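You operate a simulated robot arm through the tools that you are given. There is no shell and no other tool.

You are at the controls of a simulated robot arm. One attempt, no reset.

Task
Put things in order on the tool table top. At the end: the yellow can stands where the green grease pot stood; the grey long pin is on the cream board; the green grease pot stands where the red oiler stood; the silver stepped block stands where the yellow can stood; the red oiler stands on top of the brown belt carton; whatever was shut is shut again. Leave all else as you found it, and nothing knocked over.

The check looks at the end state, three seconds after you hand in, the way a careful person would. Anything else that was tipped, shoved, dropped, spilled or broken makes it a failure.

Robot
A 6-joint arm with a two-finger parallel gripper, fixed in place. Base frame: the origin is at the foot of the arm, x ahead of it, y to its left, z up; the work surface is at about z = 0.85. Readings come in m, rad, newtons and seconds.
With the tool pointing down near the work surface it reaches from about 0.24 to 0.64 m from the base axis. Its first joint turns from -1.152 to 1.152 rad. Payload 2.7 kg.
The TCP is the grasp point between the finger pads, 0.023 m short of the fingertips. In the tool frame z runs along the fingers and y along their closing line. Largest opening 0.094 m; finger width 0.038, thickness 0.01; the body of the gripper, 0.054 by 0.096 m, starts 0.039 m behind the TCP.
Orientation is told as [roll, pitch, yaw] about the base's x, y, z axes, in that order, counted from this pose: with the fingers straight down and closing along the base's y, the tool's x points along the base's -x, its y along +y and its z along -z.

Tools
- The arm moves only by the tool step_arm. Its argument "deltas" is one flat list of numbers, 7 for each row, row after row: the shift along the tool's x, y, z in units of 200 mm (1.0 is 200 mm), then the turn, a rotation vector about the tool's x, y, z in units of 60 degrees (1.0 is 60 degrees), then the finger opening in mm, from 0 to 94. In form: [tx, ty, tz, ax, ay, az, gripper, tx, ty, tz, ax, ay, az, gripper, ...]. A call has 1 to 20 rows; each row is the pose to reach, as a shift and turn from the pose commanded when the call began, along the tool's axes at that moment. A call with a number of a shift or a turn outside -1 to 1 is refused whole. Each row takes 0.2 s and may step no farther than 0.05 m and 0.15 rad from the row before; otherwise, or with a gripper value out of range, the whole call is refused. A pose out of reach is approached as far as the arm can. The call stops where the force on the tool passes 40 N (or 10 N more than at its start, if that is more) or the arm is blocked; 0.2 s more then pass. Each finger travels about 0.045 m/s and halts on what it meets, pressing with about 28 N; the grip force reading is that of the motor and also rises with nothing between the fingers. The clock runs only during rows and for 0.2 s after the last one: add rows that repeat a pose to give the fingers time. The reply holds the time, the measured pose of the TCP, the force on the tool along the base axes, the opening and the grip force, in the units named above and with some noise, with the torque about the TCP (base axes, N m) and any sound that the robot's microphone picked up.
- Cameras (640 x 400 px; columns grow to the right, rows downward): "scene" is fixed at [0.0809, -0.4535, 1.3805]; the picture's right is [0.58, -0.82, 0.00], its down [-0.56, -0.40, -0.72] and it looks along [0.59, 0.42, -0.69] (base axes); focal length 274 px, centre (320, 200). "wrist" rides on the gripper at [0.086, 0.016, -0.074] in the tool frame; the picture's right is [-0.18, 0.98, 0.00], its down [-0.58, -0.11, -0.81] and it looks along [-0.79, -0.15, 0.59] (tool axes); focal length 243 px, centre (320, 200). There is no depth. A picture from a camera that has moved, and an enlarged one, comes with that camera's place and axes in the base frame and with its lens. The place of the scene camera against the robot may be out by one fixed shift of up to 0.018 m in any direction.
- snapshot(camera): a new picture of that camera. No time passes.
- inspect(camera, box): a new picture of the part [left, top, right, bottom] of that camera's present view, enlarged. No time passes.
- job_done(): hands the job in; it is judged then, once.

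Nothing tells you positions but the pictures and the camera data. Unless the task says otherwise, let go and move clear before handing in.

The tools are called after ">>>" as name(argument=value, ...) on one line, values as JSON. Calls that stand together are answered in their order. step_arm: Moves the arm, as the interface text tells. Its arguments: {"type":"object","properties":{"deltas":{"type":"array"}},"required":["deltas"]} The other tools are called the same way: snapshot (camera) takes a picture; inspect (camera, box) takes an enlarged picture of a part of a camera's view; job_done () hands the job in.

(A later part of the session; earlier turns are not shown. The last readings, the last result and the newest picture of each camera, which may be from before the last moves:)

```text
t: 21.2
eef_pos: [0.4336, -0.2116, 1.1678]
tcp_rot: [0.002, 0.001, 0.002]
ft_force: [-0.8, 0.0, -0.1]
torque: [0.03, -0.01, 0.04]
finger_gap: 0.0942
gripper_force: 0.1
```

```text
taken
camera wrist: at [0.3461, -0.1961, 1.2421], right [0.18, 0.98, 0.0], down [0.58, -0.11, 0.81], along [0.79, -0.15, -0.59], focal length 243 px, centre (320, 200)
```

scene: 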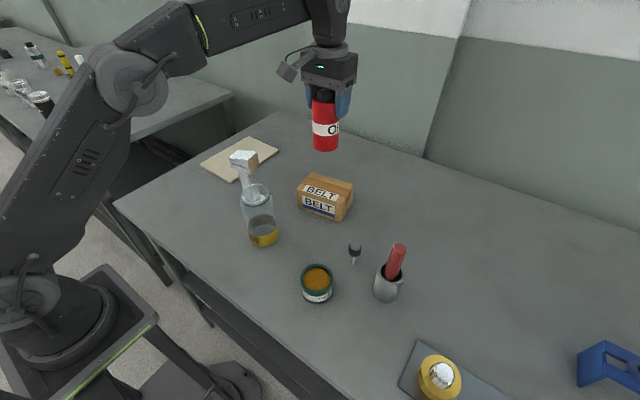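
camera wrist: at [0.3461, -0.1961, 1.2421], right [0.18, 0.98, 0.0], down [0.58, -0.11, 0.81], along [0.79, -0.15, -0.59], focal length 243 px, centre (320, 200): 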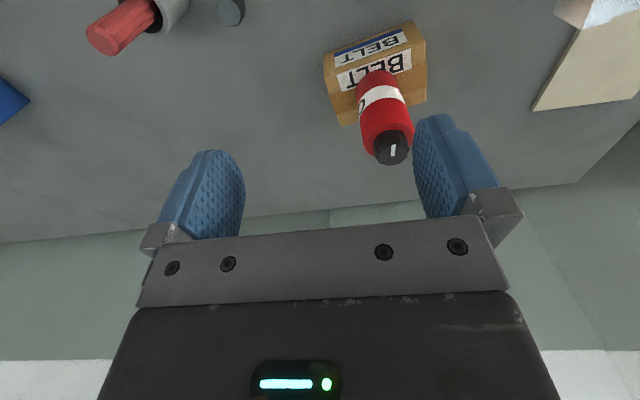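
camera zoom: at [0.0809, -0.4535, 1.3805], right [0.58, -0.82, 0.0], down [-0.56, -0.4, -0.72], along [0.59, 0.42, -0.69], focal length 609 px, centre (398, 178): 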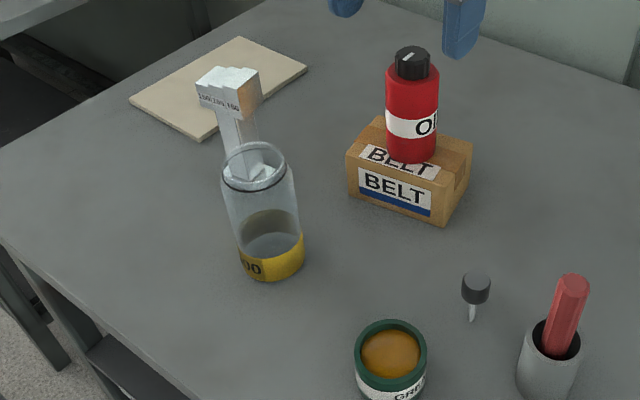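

The oiler is standing well. I move over the grease pot next.

>>> step_arm(deltas=[0.15, -0.09, 0.1, 0, 0, 0, 94, 0.3, -0.18, 0.2, 0, 0, 0, 94, 0.45, -0.27, 0.3, 0, 0, 0, 94, 0.573, -0.342, 0.42, 0, 0, 0, 94, 0.573, -0.342, 0.5, 0, 0, 0, 94, 0.573, -0.342, 0.5, 0, 0, 0, 94])

>>> snapshot(camera="wrist")

>>> inspect(camera="wrist", box=[240, 0, 400, 120])

```text
t: 22.6
eef_pos: [0.3188, -0.2796, 1.0673]
tcp_rot: [-0.001, -0.001, 0.0]
ft_force: [0.5, 0.7, -0.4]
torque: [0.0, 0.0, 0.01]
finger_gap: 0.0939
gripper_force: 0.1
```

```text
taken
camera wrist: at [0.2301, -0.2651, 1.1414], right [0.18, 0.98, 0.0], down [0.58, -0.11, 0.81], along [0.79, -0.15, -0.59], focal length 243 px, centre (320, 200)
```

wrist: 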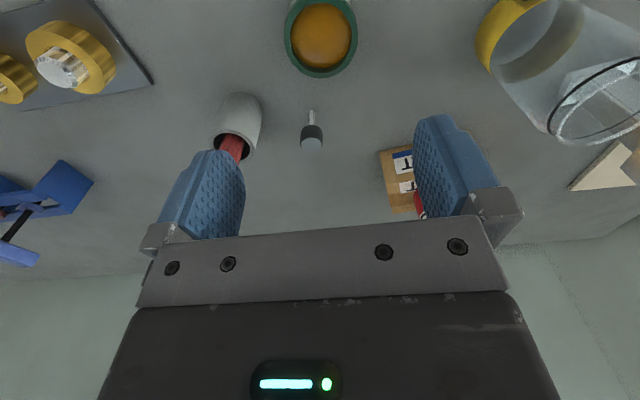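

```text
3.33 times, centred on (320, 60) of wrist
camera zoom: at [0.2301, -0.2651, 1.1414], right [0.18, 0.98, 0.0], down [0.58, -0.11, 0.81], along [0.79, -0.15, -0.59], focal length 809 px, centre (320, 667)
```

zoom: 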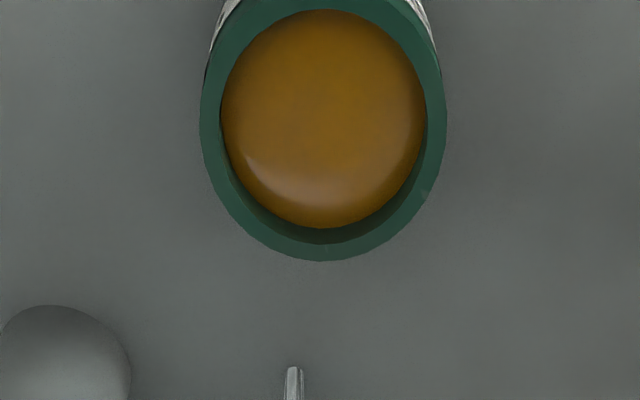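

The pot's rim comes out at about (0.321, -0.281, 0.893), 67 mm wide. I lower part way and check the alignment.

>>> step_arm(deltas=[-0.01, -0.007, 0.15, 0, 0, 0, 94, -0.01, -0.007, 0.3, 0, 0, 0, 94, -0.01, -0.007, 0.45, 0, 0, 0, 94, -0.01, -0.007, 0.536, 0, 0, 0, 94, -0.01, -0.007, 0.536, 0, 0, 0, 94])

>>> snapshot(camera="wrist")

>>> inspect(camera="wrist", box=[220, 10, 420, 160])

>>> inspect(camera="scene", box=[260, 210, 420, 320])

```text
t: 23.9
eef_pos: [0.3215, -0.2788, 0.959]
tcp_rot: [0.002, 0.0, 0.0]
ft_force: [0.2, 0.7, -1.0]
torque: [-0.02, 0.0, -0.02]
finger_gap: 0.0938
gripper_force: 0.1
```

```text
taken
camera wrist: at [0.2343, -0.2637, 1.0333], right [0.18, 0.98, 0.0], down [0.58, -0.11, 0.81], along [0.79, -0.15, -0.59], focal length 243 px, centre (320, 200)
```

wrist: 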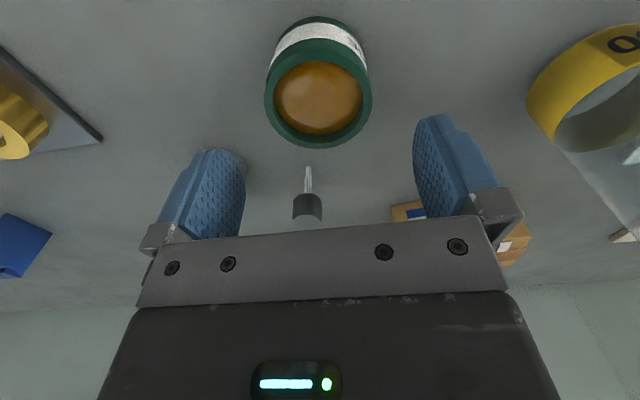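

```text
2.67 times, centred on (320, 85) of wrist
camera zoom: at [0.2343, -0.2637, 1.0333], right [0.18, 0.98, 0.0], down [0.58, -0.11, 0.81], along [0.79, -0.15, -0.59], focal length 647 px, centre (320, 507)
```

zoom: 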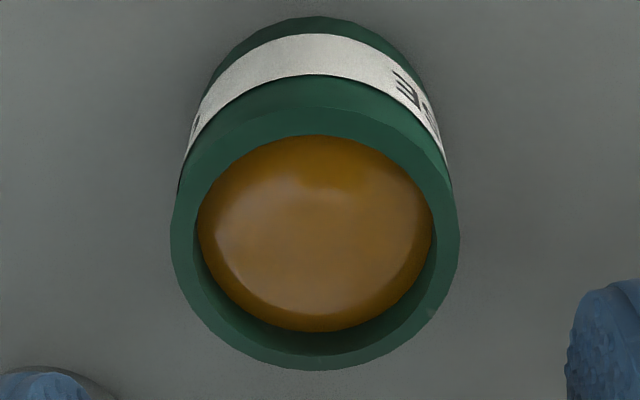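

```text
3.64 times, centred on (340, 265) of scene
camera zoom: at [0.0809, -0.4535, 1.3805], right [0.58, -0.82, 0.0], down [-0.56, -0.4, -0.72], along [0.59, 0.42, -0.69], focal length 996 px, centre (247, -36)
```

zoom: 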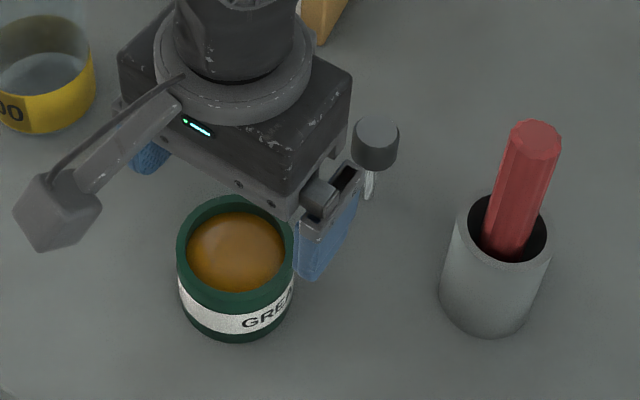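

The pot's axis is at about (0.3215, -0.280), within 2 mm of the TCP. I go down to 0.882 and grip.

>>> step_arm(deltas=[0, -0.006, 0.13, 0, 0, 0, 94, 0, -0.006, 0.26, 0, 0, 0, 94, 0, -0.006, 0.385, 0, 0, 0, 94, 0, -0.006, 0.385, 0, 0, 0, 94])

>>> snapshot(camera="wrist")

>>> inspect(camera="scene", box=[260, 210, 420, 320])

```text
t: 24.9
eef_pos: [0.319, -0.2816, 0.8842]
tcp_rot: [0.001, 0.0, 0.0]
ft_force: [0.0, 0.3, -0.7]
torque: [0.02, 0.0, -0.01]
finger_gap: 0.0939
gripper_force: 0.0
```

```text
taken
camera wrist: at [0.2315, -0.2674, 0.9589], right [0.18, 0.98, 0.0], down [0.58, -0.11, 0.81], along [0.79, -0.15, -0.59], focal length 243 px, centre (320, 200)
```

wrist: 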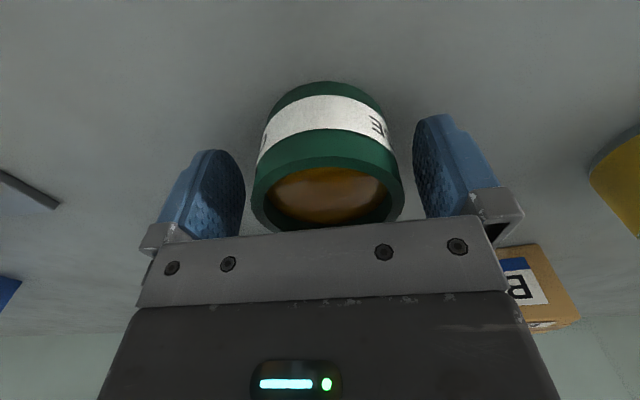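

```text
3.64 times, centred on (340, 265) of scene
camera zoom: at [0.0809, -0.4535, 1.3805], right [0.58, -0.82, 0.0], down [-0.56, -0.4, -0.72], along [0.59, 0.42, -0.69], focal length 996 px, centre (247, -36)
```

zoom: 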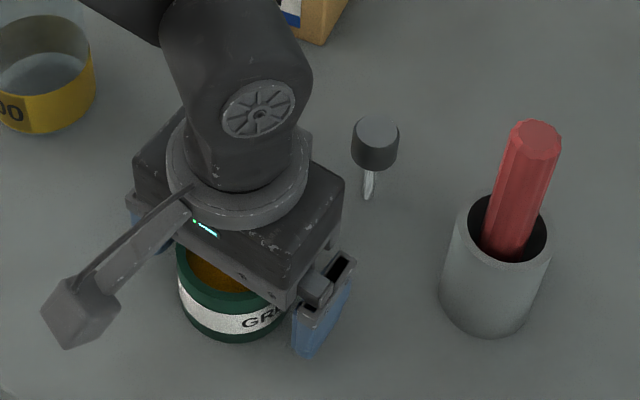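

The pot sits evenly between the fingers, so I close on it and do a small test lift.

>>> step_arm(deltas=[0, 0, 0, 0, 0, 0, 78, 0, 0, 0, 0, 0, 0, 68, 0, 0, 0, 0, 0, 0, 58, 0, 0, 0, 0, 0, 0, 58, 0, 0, 0, 0, 0, 0, 58])

>>> step_arm(deltas=[0, 0, -0.05, 0, 0, 0, 58, 0, 0, -0.1, 0, 0, 0, 58, 0, 0, -0.2, 0, 0, 0, 58])

>>> snapshot(camera="wrist")

>>> inspect(camera="scene", box=[260, 210, 420, 320])

```text
t: 26.1
eef_pos: [0.3179, -0.2828, 0.8843]
tcp_rot: [0.001, 0.001, 0.0]
ft_force: [-0.4, 1.4, 0.2]
torque: [-0.01, 0.02, -0.01]
finger_gap: 0.066
gripper_force: 27.7
```

```text
t: 26.9
eef_pos: [0.3203, -0.2821, 0.9234]
tcp_rot: [0.003, 0.001, 0.001]
ft_force: [-0.5, -0.4, -4.4]
torque: [0.01, 0.03, 0.03]
finger_gap: 0.0659
gripper_force: 27.7
```

```text
taken
camera wrist: at [0.2334, -0.2668, 0.9974], right [0.18, 0.98, 0.0], down [0.58, -0.11, 0.81], along [0.79, -0.15, -0.59], focal length 243 px, centre (320, 200)
```

wrist: 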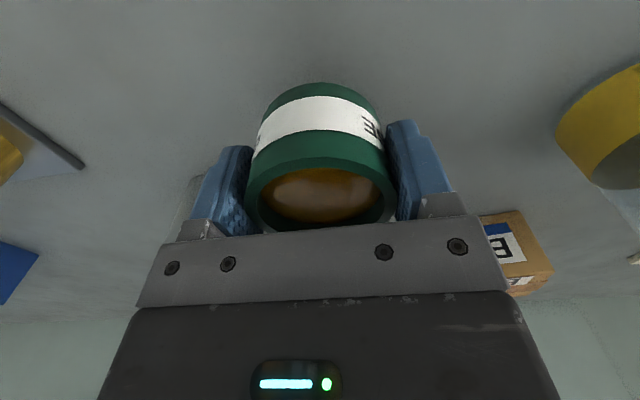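

```text
3.64 times, centred on (340, 265) of scene
camera zoom: at [0.0809, -0.4535, 1.3805], right [0.58, -0.82, 0.0], down [-0.56, -0.4, -0.72], along [0.59, 0.42, -0.69], focal length 996 px, centre (247, -36)
```

zoom: 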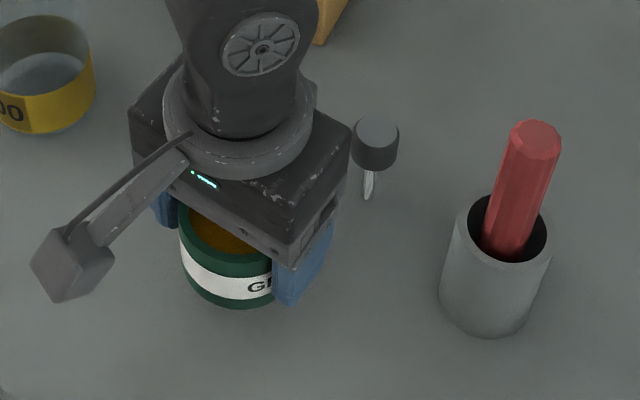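

The pot is held, about 3 mm forward of the TCP. I lift it high to clear the can and carry it toward the oiler's old spot, target pot centre (0.344, 0.100).

>>> step_arm(deltas=[0, 0, -0.2, 0, 0, 0, 58, 0, 0, -0.4, 0, 0, 0, 58, 0, 0, -0.6, 0, 0, 0, 58, 0, 0, -0.8, 0, 0, 0, 58, 0, 0, -0.98, 0, 0, 0, 58, -0.02, 0.2, -0.98, 0, 0, 0, 58, -0.04, 0.4, -0.98, 0, 0, 0, 58, -0.06, 0.6, -0.98, 0, 0, 0, 58, -0.08, 0.8, -0.98, 0, 0, 0, 58, -0.1, 1.0, -0.98, 0, 0, 0, 58])

>>> step_arm(deltas=[0, 0.2, 0, 0, 0, 0, 58, 0, 0.4, 0, 0, 0, 0, 58, 0, 0.6, 0, 0, 0, 0, 58, 0, 0.8, 0, 0, 0, 0, 58, 0, 0.91, 0, 0, 0, 0, 58, 0, 0.91, 0, 0, 0, 0, 58])

>>> snapshot(camera="wrist")

>>> snapshot(camera="scene")

```text
t: 29.1
eef_pos: [0.3401, -0.0835, 1.1196]
tcp_rot: [0.003, 0.001, -0.001]
ft_force: [-0.3, 0.8, -4.2]
torque: [-0.02, 0.0, 0.04]
finger_gap: 0.0658
gripper_force: 28.1
```

```text
t: 30.4
eef_pos: [0.3406, 0.1003, 1.1178]
tcp_rot: [0.001, 0.001, 0.0]
ft_force: [0.7, 1.0, -5.0]
torque: [-0.01, 0.02, 0.01]
finger_gap: 0.0661
gripper_force: 28.1
```

```text
taken
camera wrist: at [0.2541, 0.1152, 1.1926], right [0.18, 0.98, 0.0], down [0.58, -0.11, 0.81], along [0.79, -0.15, -0.59], focal length 243 px, centre (320, 200)
```

wrist: 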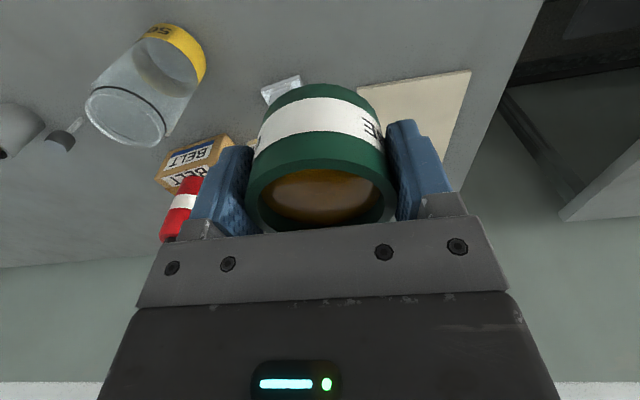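

```text
taken
```

scene: 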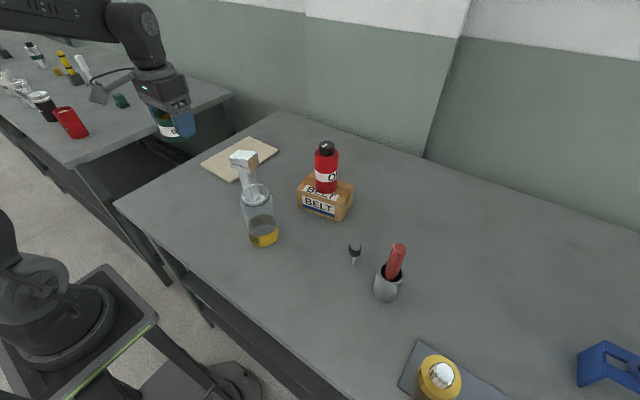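

I am above the old oiler spot. I lower, with slow small steps near the table.

>>> step_arm(deltas=[0, 0, 0.2, 0, 0, 0, 58, 0, 0, 0.4, 0, 0, 0, 58, 0, 0, 0.6, 0, 0, 0, 58, 0, 0, 0.8, 0, 0, 0, 58, 0, 0, 0.95, 0, 0, 0, 58, 0, 0, 1.0, 0, 0, 0, 58, 0, 0, 1.0, 0, 0, 0, 58])

>>> step_arm(deltas=[0, 0, 0.05, 0, 0, 0, 58, 0, 0, 0.1, 0, 0, 0, 58, 0, 0, 0.13, 0, 0, 0, 58, 0, 0, 0.145, 0, 0, 0, 58, 0, 0, 0.145, 0, 0, 0, 58])

>>> inspect(camera="scene", box=[140, 90, 260, 230])

```text
t: 32.0
eef_pos: [0.3406, 0.1017, 0.919]
tcp_rot: [0.003, 0.002, -0.001]
ft_force: [0.1, 0.3, -4.6]
torque: [-0.02, -0.02, 0.02]
finger_gap: 0.0659
gripper_force: 27.9
```

```text
t: 33.2
eef_pos: [0.3426, 0.099, 0.8913]
tcp_rot: [0.001, 0.001, 0.0]
ft_force: [0.0, 0.3, -4.4]
torque: [0.0, 0.04, 0.0]
finger_gap: 0.0658
gripper_force: 28.2
```

```text
2.86 times, centred on (200, 160) of scene
camera zoom: at [0.0809, -0.4535, 1.3805], right [0.58, -0.82, 0.0], down [-0.56, -0.4, -0.72], along [0.59, 0.42, -0.69], focal length 783 px, centre (663, 314)
```

zoom: 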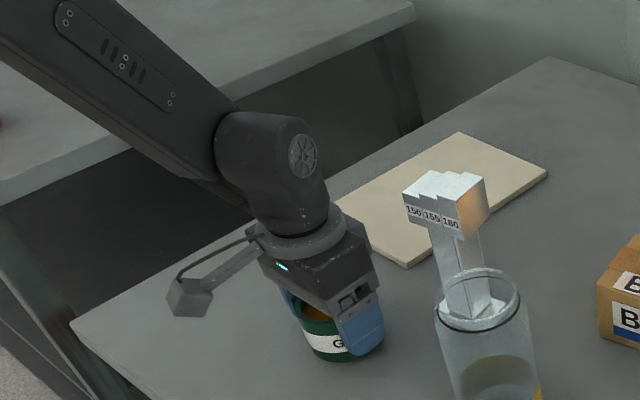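

>>> step_arm(deltas=[0, 0, 0.01, 0, 0, 0, 58, 0, 0, 0.02, 0, 0, 0, 58, 0, 0, 0.027, 0, 0, 0, 58, 0, 0, 0.032, 0, 0, 0, 58, 0, 0, 0.032, 0, 0, 0, 58])

```text
t: 34.5
eef_pos: [0.3399, 0.1004, 0.8848]
tcp_rot: [0.001, -0.001, 0.001]
ft_force: [-1.7, 2.4, 7.5]
torque: [-0.22, 0.21, -0.11]
finger_gap: 0.0659
gripper_force: 28.0
```

The pot touched down with about 12 N of extra load. I release in steps, check, and rise.

>>> step_arm(deltas=[0, 0, -0.003, 0, 0, 0, 68, 0, 0, -0.003, 0, 0, 0, 74, 0, 0, -0.003, 0, 0, 0, 84, 0, 0, -0.003, 0, 0, 0, 94, 0, 0, -0.003, 0, 0, 0, 94])

>>> snapshot(camera="wrist")

>>> step_arm(deltas=[0, 0, -0.1, 0, 0, 0, 94, 0, 0, -0.25, 0, 0, 0, 94, 0, 0, -0.5, 0, 0, 0, 94, 0, 0, -0.75, 0, 0, 0, 94, 0, 0, -1.0, 0, 0, 0, 94, 0, 0, -1.0, 0, 0, 0, 94])

>>> snapshot(camera="wrist")

>>> inspect(camera="scene", box=[140, 110, 300, 260])

```text
t: 35.6
eef_pos: [0.3415, 0.1004, 0.8842]
tcp_rot: [0.0, 0.0, 0.002]
ft_force: [-0.5, 0.3, 0.1]
torque: [-0.02, 0.01, -0.01]
finger_gap: 0.0939
gripper_force: 0.0
```

```text
taken
camera wrist: at [0.2542, 0.1154, 0.959], right [0.18, 0.98, 0.0], down [0.58, -0.11, 0.81], along [0.79, -0.15, -0.59], focal length 243 px, centre (320, 200)
```

wrist: 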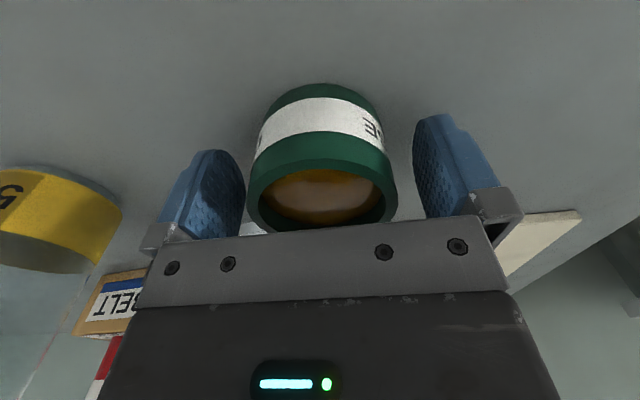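

```text
t: 37.0
eef_pos: [0.3383, 0.0977, 1.0897]
tcp_rot: [0.002, 0.001, 0.001]
ft_force: [0.2, 0.4, -0.7]
torque: [-0.01, -0.02, -0.02]
finger_gap: 0.0939
gripper_force: 0.1
```

```text
taken
camera wrist: at [0.2516, 0.1132, 1.1633], right [0.18, 0.98, 0.0], down [0.58, -0.11, 0.81], along [0.79, -0.15, -0.59], focal length 243 px, centre (320, 200)
```

wrist: 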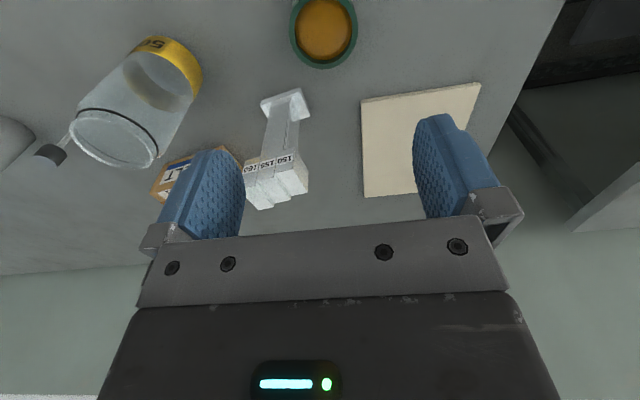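

```text
2.67 times, centred on (220, 185) of scene
camera zoom: at [0.0809, -0.4535, 1.3805], right [0.58, -0.82, 0.0], down [-0.56, -0.4, -0.72], along [0.59, 0.42, -0.69], focal length 731 px, centre (587, 240)
```

zoom: 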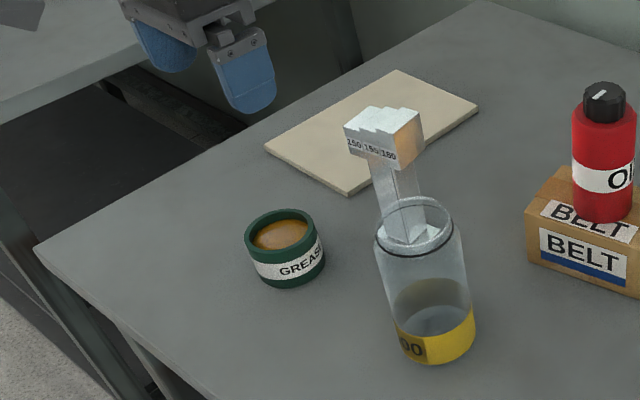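

The pot now stands in the oiler's old spot and matches its earlier base pixel. Next is the can, estimated near (0.361, -0.088). I hover above it at a safe height.

>>> step_arm(deltas=[0, -0.1, -0.1, 0, 0, 0, 94, -0.02, -0.3, -0.2, 0, 0, 0, 94, -0.05, -0.5, -0.2, 0, 0, 0, 94, -0.08, -0.7, -0.2, 0, 0, 0, 94, -0.1, -0.9, -0.2, 0, 0, 0, 94, -0.1, -0.926, -0.2, 0, 0, 0, 94, -0.1, -0.926, -0.2, 0, 0, 0, 94])

>>> snapshot(camera="wrist")

>>> inspect(camera="wrist", box=[220, 0, 440, 140])

```text
t: 38.6
eef_pos: [0.3612, -0.0858, 1.1242]
tcp_rot: [0.002, 0.001, 0.001]
ft_force: [0.7, -0.8, 0.0]
torque: [0.0, 0.02, 0.02]
finger_gap: 0.094
gripper_force: 0.1
```

```text
taken
camera wrist: at [0.2745, -0.0712, 1.1993], right [0.18, 0.98, 0.0], down [0.58, -0.11, 0.81], along [0.79, -0.15, -0.59], focal length 243 px, centre (320, 200)
```

wrist: 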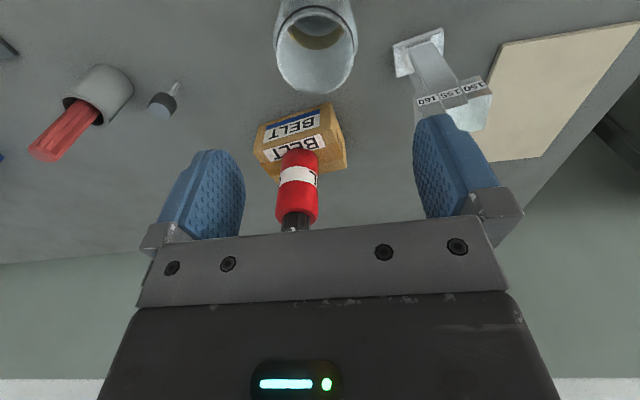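

```text
2.86 times, centred on (330, 70) of wrist
camera zoom: at [0.2745, -0.0712, 1.1993], right [0.18, 0.98, 0.0], down [0.58, -0.11, 0.81], along [0.79, -0.15, -0.59], focal length 693 px, centre (291, 571)
```

zoom: 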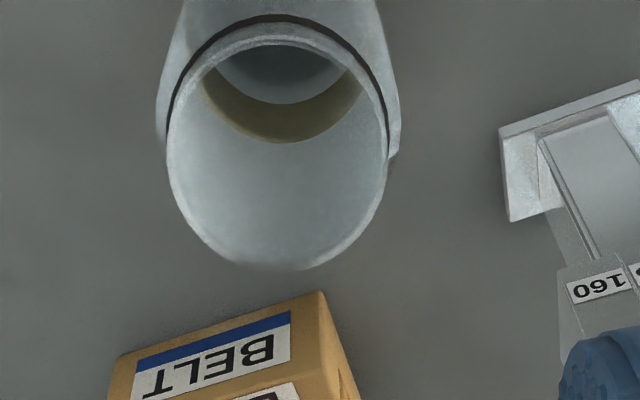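

The can is an open glass vessel with a yellow base band. Its rim is at about (0.357, -0.090), with the top near z=1.0 and a body about 71 mm wide. I centre and lower to just above the rim to refine.

>>> step_arm(deltas=[0.021, -0.021, 0.1, 0, 0, 0, 94, 0.021, -0.021, 0.2, 0, 0, 0, 94, 0.021, -0.021, 0.31, 0, 0, 0, 94, 0.021, -0.021, 0.31, 0, 0, 0, 94])

>>> snapshot(camera="wrist")

>>> inspect(camera="wrist", box=[220, 0, 440, 140])

>>> inspect(camera="scene", box=[200, 100, 330, 260])

```text
t: 39.6
eef_pos: [0.3571, -0.0891, 1.0626]
tcp_rot: [0.0, 0.001, 0.0]
ft_force: [0.2, 0.6, -0.6]
torque: [0.0, 0.0, 0.0]
finger_gap: 0.0941
gripper_force: 0.1
```

```text
taken
camera wrist: at [0.2688, -0.0743, 1.1367], right [0.18, 0.98, 0.0], down [0.58, -0.11, 0.81], along [0.79, -0.15, -0.59], focal length 243 px, centre (320, 200)
```

wrist: 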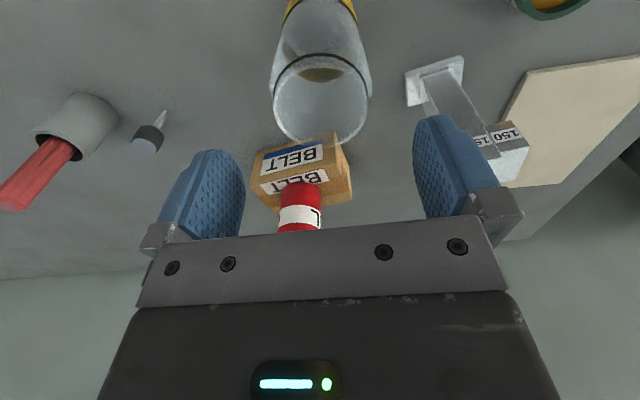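

```text
2.86 times, centred on (330, 70) of wrist
camera zoom: at [0.2688, -0.0743, 1.1367], right [0.18, 0.98, 0.0], down [0.58, -0.11, 0.81], along [0.79, -0.15, -0.59], focal length 693 px, centre (291, 571)
```

zoom: 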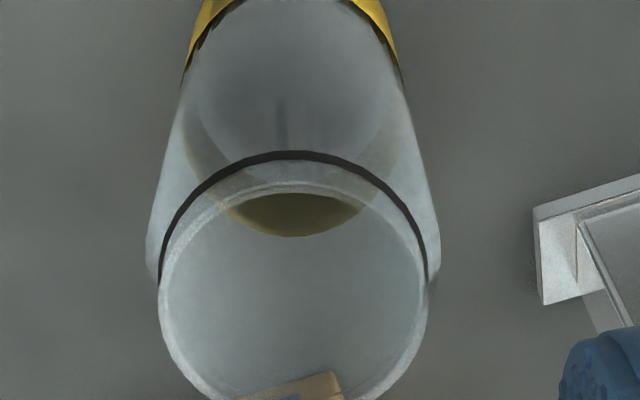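

```text
2.50 times, centred on (265, 180) of scene
camera zoom: at [0.0809, -0.4535, 1.3805], right [0.58, -0.82, 0.0], down [-0.56, -0.4, -0.72], along [0.59, 0.42, -0.69], focal length 685 px, centre (458, 250)
```

zoom: 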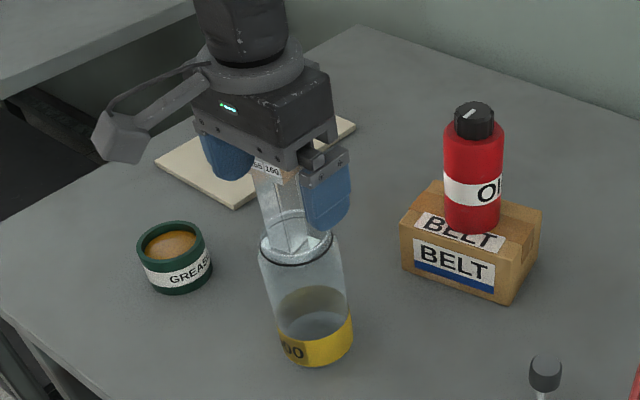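

The can's axis at (0.3575, -0.090) lines up with the TCP. I go down to 0.972 so the pads sit on the glass body below the shoulder.

>>> step_arm(deltas=[0, -0.005, 0.1, 0, 0, 0, 94, 0, -0.005, 0.2, 0, 0, 0, 94, 0, -0.005, 0.3, 0, 0, 0, 94, 0, -0.005, 0.4, 0, 0, 0, 94, 0, -0.005, 0.45, 0, 0, 0, 94, 0, -0.005, 0.45, 0, 0, 0, 94])

>>> snapshot(camera="wrist")

>>> inspect(camera="scene", box=[200, 100, 330, 260])

```text
t: 41.0
eef_pos: [0.355, -0.0923, 0.9715]
tcp_rot: [0.002, 0.001, 0.001]
ft_force: [-0.2, 0.6, -0.3]
torque: [0.02, 0.01, 0.03]
finger_gap: 0.0939
gripper_force: 0.1
```

```text
taken
camera wrist: at [0.2691, -0.0765, 1.0462], right [0.18, 0.98, 0.0], down [0.58, -0.11, 0.81], along [0.79, -0.15, -0.59], focal length 243 px, centre (320, 200)
```

wrist: 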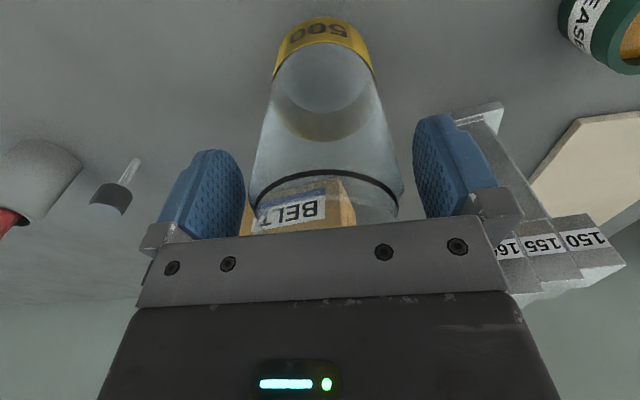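

```text
2.50 times, centred on (265, 180) of scene
camera zoom: at [0.0809, -0.4535, 1.3805], right [0.58, -0.82, 0.0], down [-0.56, -0.4, -0.72], along [0.59, 0.42, -0.69], focal length 685 px, centre (458, 250)
```

zoom: 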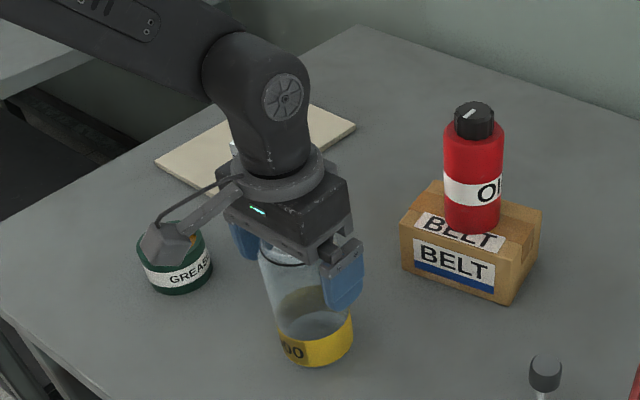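

The can sits centred between the fingers, so I close gently and check.

>>> step_arm(deltas=[0, 0, 0, 0, 0, 0, 84, 0, 0, 0, 0, 0, 0, 76, 0, 0, 0, 0, 0, 0, 70, 0, 0, 0, 0, 0, 0, 64, 0, 0, 0, 0, 0, 0, 64, 0, 0, 0, 0, 0, 0, 64])

>>> snapshot(camera="wrist")

>>> inspect(camera="scene", box=[200, 100, 330, 260])

```text
t: 42.5
eef_pos: [0.3565, -0.0927, 0.9719]
tcp_rot: [0.002, 0.003, 0.002]
ft_force: [0.4, 0.3, 0.4]
torque: [0.01, 0.01, 0.0]
finger_gap: 0.0686
gripper_force: 27.9
```

```text
taken
camera wrist: at [0.2692, -0.0765, 1.0464], right [0.18, 0.98, 0.0], down [0.58, -0.11, 0.81], along [0.79, -0.15, -0.59], focal length 243 px, centre (320, 200)
```

wrist: 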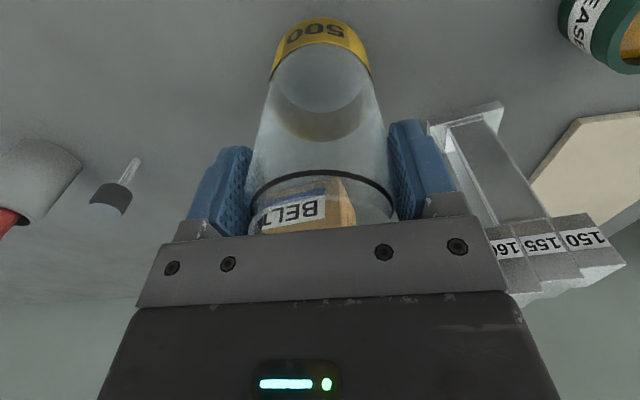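

```text
2.50 times, centred on (265, 180) of scene
camera zoom: at [0.0809, -0.4535, 1.3805], right [0.58, -0.82, 0.0], down [-0.56, -0.4, -0.72], along [0.59, 0.42, -0.69], focal length 685 px, centre (458, 250)
```

zoom: 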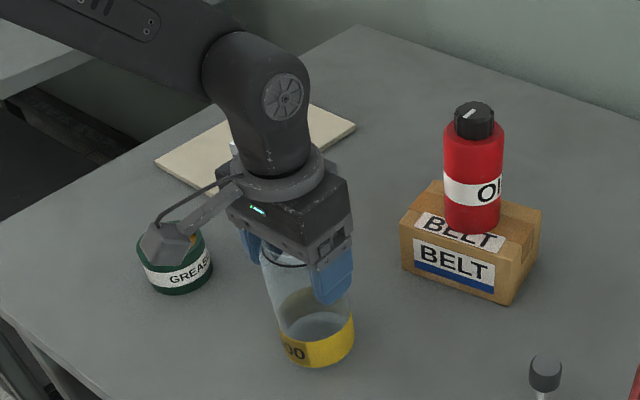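

The can is held at 68.6 mm. I do a slow small test lift to make sure the yellow base comes along with the glass.

>>> step_arm(deltas=[0, 0, -0.02, 0, 0, 0, 64, 0, 0, -0.05, 0, 0, 0, 64, 0, 0, -0.1, 0, 0, 0, 64, 0, 0, -0.15, 0, 0, 0, 64, 0, 0, -0.15, 0, 0, 0, 64])

>>> snapshot(camera="wrist")

>>> inspect(camera="scene", box=[200, 100, 330, 260])

```text
t: 43.6
eef_pos: [0.3571, -0.0906, 1.0033]
tcp_rot: [0.003, 0.002, 0.0]
ft_force: [-0.6, -0.1, -0.5]
torque: [0.0, 0.02, 0.04]
finger_gap: 0.0685
gripper_force: 28.0
```

```text
taken
camera wrist: at [0.2697, -0.0754, 1.0774], right [0.18, 0.98, 0.0], down [0.58, -0.11, 0.81], along [0.79, -0.15, -0.59], focal length 243 px, centre (320, 200)
```

wrist: 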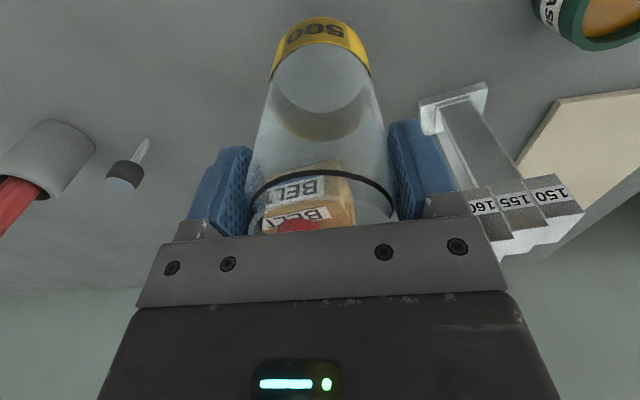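

```text
2.50 times, centred on (265, 180) of scene
camera zoom: at [0.0809, -0.4535, 1.3805], right [0.58, -0.82, 0.0], down [-0.56, -0.4, -0.72], along [0.59, 0.42, -0.69], focal length 685 px, centre (458, 250)
```

zoom: 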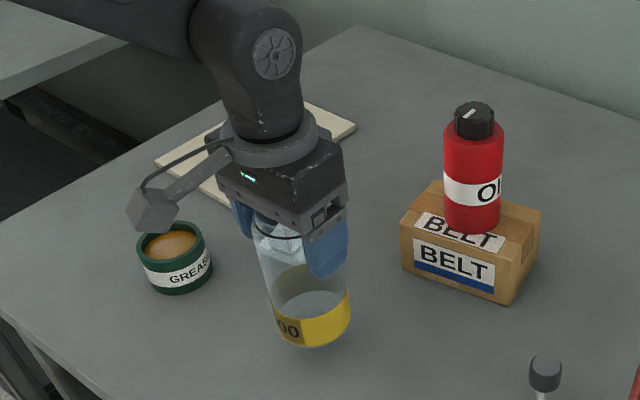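

The whole can lifted, including the base. I carry it smoothly to the pot's old spot at (0.322, -0.2815).

>>> step_arm(deltas=[0, 0, -0.08, 0, 0, 0, 64, 0.01, -0.06, -0.175, 0, 0, 0, 64, 0.04, -0.18, -0.175, 0, 0, 0, 64, 0.07, -0.32, -0.175, 0, 0, 0, 64, 0.1, -0.46, -0.175, 0, 0, 0, 64, 0.13, -0.6, -0.175, 0, 0, 0, 64, 0.16, -0.74, -0.175, 0, 0, 0, 64, 0.18, -0.86, -0.175, 0, 0, 0, 64, 0.195, -0.93, -0.175, 0, 0, 0, 64, 0.195, -0.95, -0.175, 0, 0, 0, 64, 0.195, -0.95, -0.175, 0, 0, 0, 64])

>>> snapshot(camera="wrist")

>>> snapshot(camera="scene")

```text
t: 46.0
eef_pos: [0.3197, -0.2798, 1.0363]
tcp_rot: [0.003, 0.0, 0.0]
ft_force: [-0.5, 0.5, 0.5]
torque: [0.0, 0.02, 0.03]
finger_gap: 0.0687
gripper_force: 27.5
```

```text
taken
camera wrist: at [0.2323, -0.264, 1.1104], right [0.18, 0.98, 0.0], down [0.58, -0.11, 0.81], along [0.79, -0.15, -0.59], focal length 243 px, centre (320, 200)
```

wrist: 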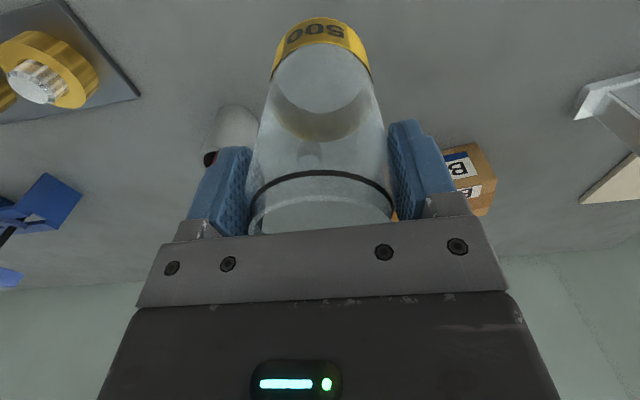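

```text
taken
```

scene: 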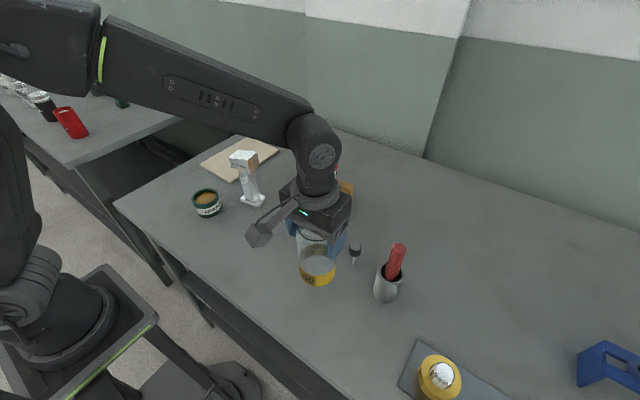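

I fine-adjust and lower it toward the table, keeping a small gap for a check.

>>> step_arm(deltas=[0.012, -0.008, 0.06, 0, 0, 0, 64, 0.012, -0.008, 0.14, 0, 0, 0, 64, 0.012, -0.008, 0.22, 0, 0, 0, 64, 0.012, -0.008, 0.28, 0, 0, 0, 64, 0.012, -0.008, 0.295, 0, 0, 0, 64, 0.012, -0.008, 0.295, 0, 0, 0, 64])

>>> inspect(camera="scene", box=[260, 210, 420, 320])

```text
t: 47.5
eef_pos: [0.3142, -0.2814, 0.9798]
tcp_rot: [0.002, 0.001, -0.001]
ft_force: [0.7, -0.5, -0.4]
torque: [-0.02, -0.01, 0.05]
finger_gap: 0.0684
gripper_force: 27.7
```

```text
3.64 times, centred on (340, 265) of scene
camera zoom: at [0.0809, -0.4535, 1.3805], right [0.58, -0.82, 0.0], down [-0.56, -0.4, -0.72], along [0.59, 0.42, -0.69], focal length 996 px, centre (247, -36)
```

zoom: 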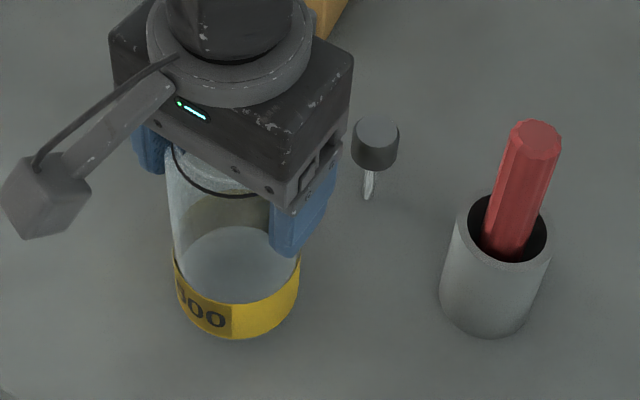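

The base lines up with the pot's old footprint within about 2 mm. I make a small forward correction and lower in 1 mm steps.

>>> step_arm(deltas=[-0.012, 0.004, 0.01, 0, 0, 0, 64, -0.012, 0.004, 0.02, 0, 0, 0, 64, -0.012, 0.004, 0.027, 0, 0, 0, 64, -0.012, 0.004, 0.033, 0, 0, 0, 64, -0.012, 0.004, 0.033, 0, 0, 0, 64])

```text
t: 48.6
eef_pos: [0.3183, -0.2817, 0.9722]
tcp_rot: [0.002, 0.0, 0.001]
ft_force: [0.1, -0.7, -0.1]
torque: [0.0, -0.01, 0.0]
finger_gap: 0.0686
gripper_force: 28.1
```

>>> step_arm(deltas=[0, 0, 0.005, 0, 0, 0, 64, 0, 0, 0.01, 0, 0, 0, 64, 0, 0, 0.01, 0, 0, 0, 64])

>>> inspect(camera="scene", box=[260, 210, 420, 320])

```text
t: 49.5
eef_pos: [0.3195, -0.2808, 0.9719]
tcp_rot: [-0.003, -0.005, 0.001]
ft_force: [-2.9, 3.4, 26.5]
torque: [0.38, 0.1, 0.07]
finger_gap: 0.0685
gripper_force: 27.9
```

```text
3.64 times, centred on (340, 265) of scene
camera zoom: at [0.0805, -0.4532, 1.3807], right [0.58, -0.82, 0.0], down [-0.56, -0.4, -0.72], along [0.59, 0.42, -0.69], focal length 996 px, centre (247, -36)
```

zoom: 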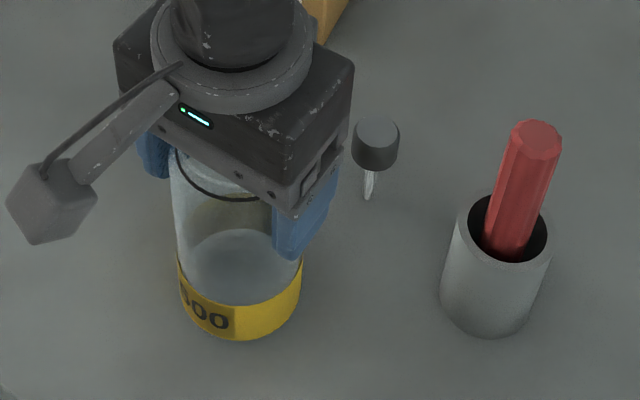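

It is firmly on the table at 26 N. I ease up 1.6 mm first to take off the load, then open in steps.

>>> step_arm(deltas=[0, 0, -0.008, 0, 0, 0, 64, 0, 0, -0.008, 0, 0, 0, 64])

>>> step_arm(deltas=[0, 0, 0, 0, 0, 0, 70, 0, 0, 0, 0, 0, 0, 76, 0, 0, 0, 0, 0, 0, 85, 0, 0, 0, 0, 0, 0, 94, 0, 0, 0, 0, 0, 0, 94])

>>> inspect(camera="scene", box=[260, 210, 420, 320])

>>> snapshot(camera="wrist")

```text
t: 50.0
eef_pos: [0.3184, -0.2813, 0.9705]
tcp_rot: [0.001, 0.0, 0.0]
ft_force: [1.6, -2.7, 14.2]
torque: [-0.37, -0.34, -0.03]
finger_gap: 0.0685
gripper_force: 28.2
```

```text
t: 51.2
eef_pos: [0.3179, -0.2798, 0.9716]
tcp_rot: [0.003, -0.001, -0.002]
ft_force: [-0.2, -0.4, -0.9]
torque: [0.0, 0.03, -0.06]
finger_gap: 0.0941
gripper_force: 0.1
```

```text
3.64 times, centred on (340, 265) of scene
camera zoom: at [0.0809, -0.4535, 1.3805], right [0.58, -0.82, 0.0], down [-0.56, -0.4, -0.72], along [0.59, 0.42, -0.69], focal length 996 px, centre (247, -36)
```

zoom: 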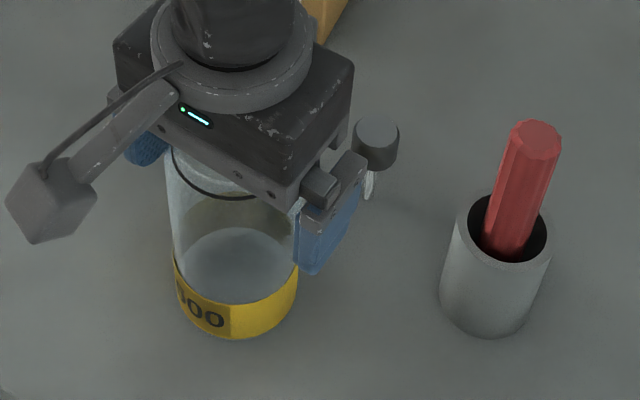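

```text
taken
camera wrist: at [0.2314, -0.2653, 1.0456], right [0.18, 0.98, 0.0], down [0.58, -0.11, 0.81], along [0.79, -0.15, -0.59], focal length 243 px, centre (320, 200)
```

wrist: 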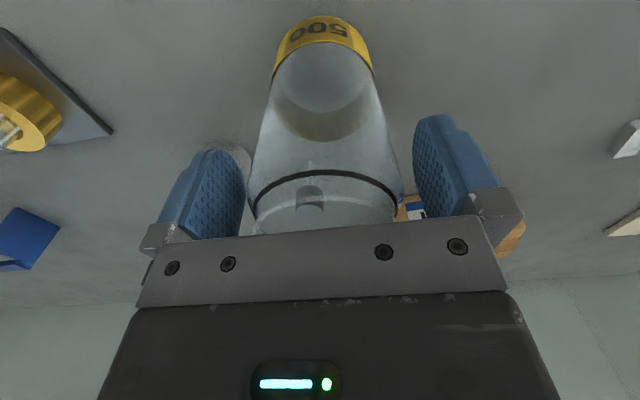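

The can stands on its own in the pot's old place. I rise straight up and clear of it, then look over everything.

>>> step_arm(deltas=[0, 0, -0.1, 0, 0, 0, 94, 0, 0, -0.25, 0, 0, 0, 94, 0, 0, -0.45, 0, 0, 0, 94, 0, 0, -0.65, 0, 0, 0, 94, 0, 0, -0.8, 0, 0, 0, 94, 0, 0, -0.8, 0, 0, 0, 94])

>>> snapshot(camera="wrist")

>>> snapshot(camera="scene")

>>> inspect(camera="scene", box=[200, 130, 320, 230])

```text
t: 52.6
eef_pos: [0.3164, -0.2811, 1.1291]
tcp_rot: [0.002, -0.001, 0.001]
ft_force: [0.4, 0.3, -0.8]
torque: [-0.04, -0.02, 0.0]
finger_gap: 0.0943
gripper_force: 0.1
```

```text
taken
camera wrist: at [0.2288, -0.2661, 1.2037], right [0.18, 0.98, 0.0], down [0.58, -0.11, 0.81], along [0.79, -0.15, -0.59], focal length 243 px, centre (320, 200)
```

wrist: 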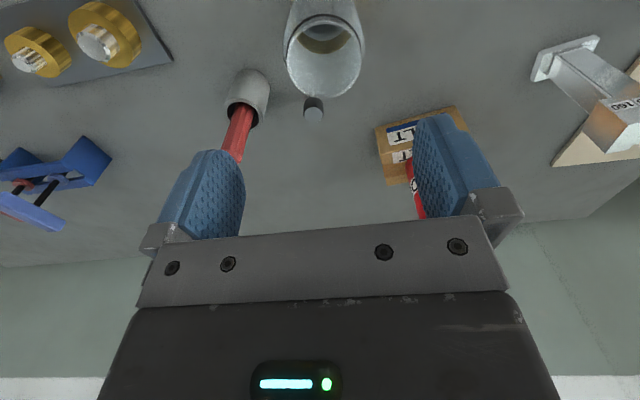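

```text
taken
```

scene: 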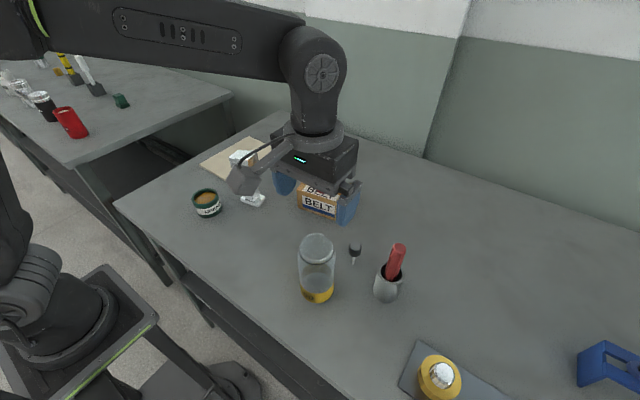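

```text
4.00 times, centred on (260, 180) of scene
camera zoom: at [0.0809, -0.4535, 1.3805], right [0.58, -0.82, 0.0], down [-0.56, -0.4, -0.72], along [0.59, 0.42, -0.69], focal length 1096 px, centre (560, 280)
```

zoom: 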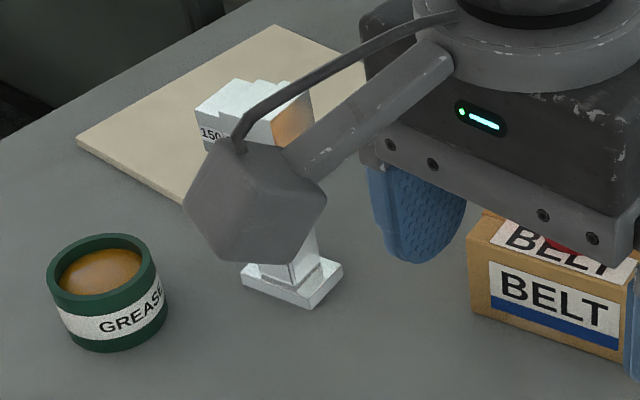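

Next is the silver block. I move to look at it from the robot side.

>>> step_arm(deltas=[-0.03, 0.2, -0.05, 0, 0, 0, 94, -0.06, 0.4, -0.1, 0, 0, 0, 94, -0.09, 0.6, -0.1, 0, 0, 0, 94, -0.12, 0.8, -0.1, 0, 0, 0, 94, -0.15, 1.0, -0.1, 0, 0, 0, 94])

>>> step_arm(deltas=[0, 0.15, 0, 0, 0, 0, 94, 0, 0.35, 0, 0, 0, 0, 94, 0, 0.5, 0, 0, 0, 0, 94, 0, 0.5, 0, 0, 0, 0, 94])

>>> snapshot(camera="wrist")

>>> inspect(camera="wrist", box=[240, 0, 480, 160])

>>> inspect(camera="scene", box=[200, 130, 320, 230])

```text
t: 53.9
eef_pos: [0.3469, -0.0791, 1.1498]
tcp_rot: [0.002, 0.003, 0.0]
ft_force: [-0.1, 0.2, 0.1]
torque: [-0.01, -0.01, 0.01]
finger_gap: 0.0942
gripper_force: 0.1
```

```text
t: 54.9
eef_pos: [0.349, 0.0186, 1.1496]
tcp_rot: [0.003, 0.0, -0.001]
ft_force: [0.1, 0.4, 0.3]
torque: [0.03, 0.02, 0.01]
finger_gap: 0.094
gripper_force: 0.1
```

```text
taken
camera wrist: at [0.2617, 0.0341, 1.2244], right [0.18, 0.98, 0.0], down [0.58, -0.11, 0.81], along [0.79, -0.15, -0.59], focal length 243 px, centre (320, 200)
```

wrist: 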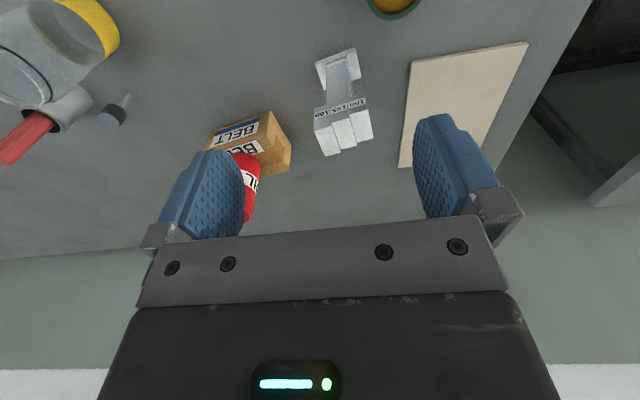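

```text
2.50 times, centred on (360, 80) of wrist
camera zoom: at [0.2617, 0.0341, 1.2244], right [0.18, 0.98, 0.0], down [0.58, -0.11, 0.81], along [0.79, -0.15, -0.59], focal length 606 px, centre (220, 500)
```

zoom: 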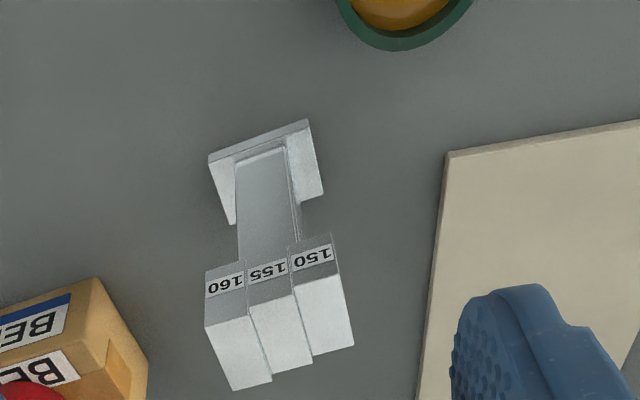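

```text
4.00 times, centred on (260, 180) of scene
camera zoom: at [0.0809, -0.4535, 1.3805], right [0.58, -0.82, 0.0], down [-0.56, -0.4, -0.72], along [0.59, 0.42, -0.69], focal length 1096 px, centre (560, 280)
```

zoom: 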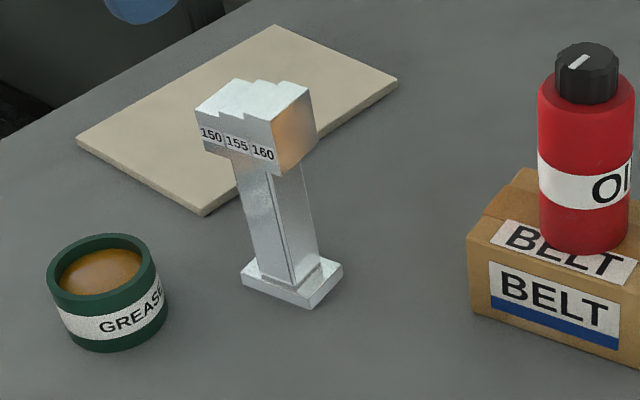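

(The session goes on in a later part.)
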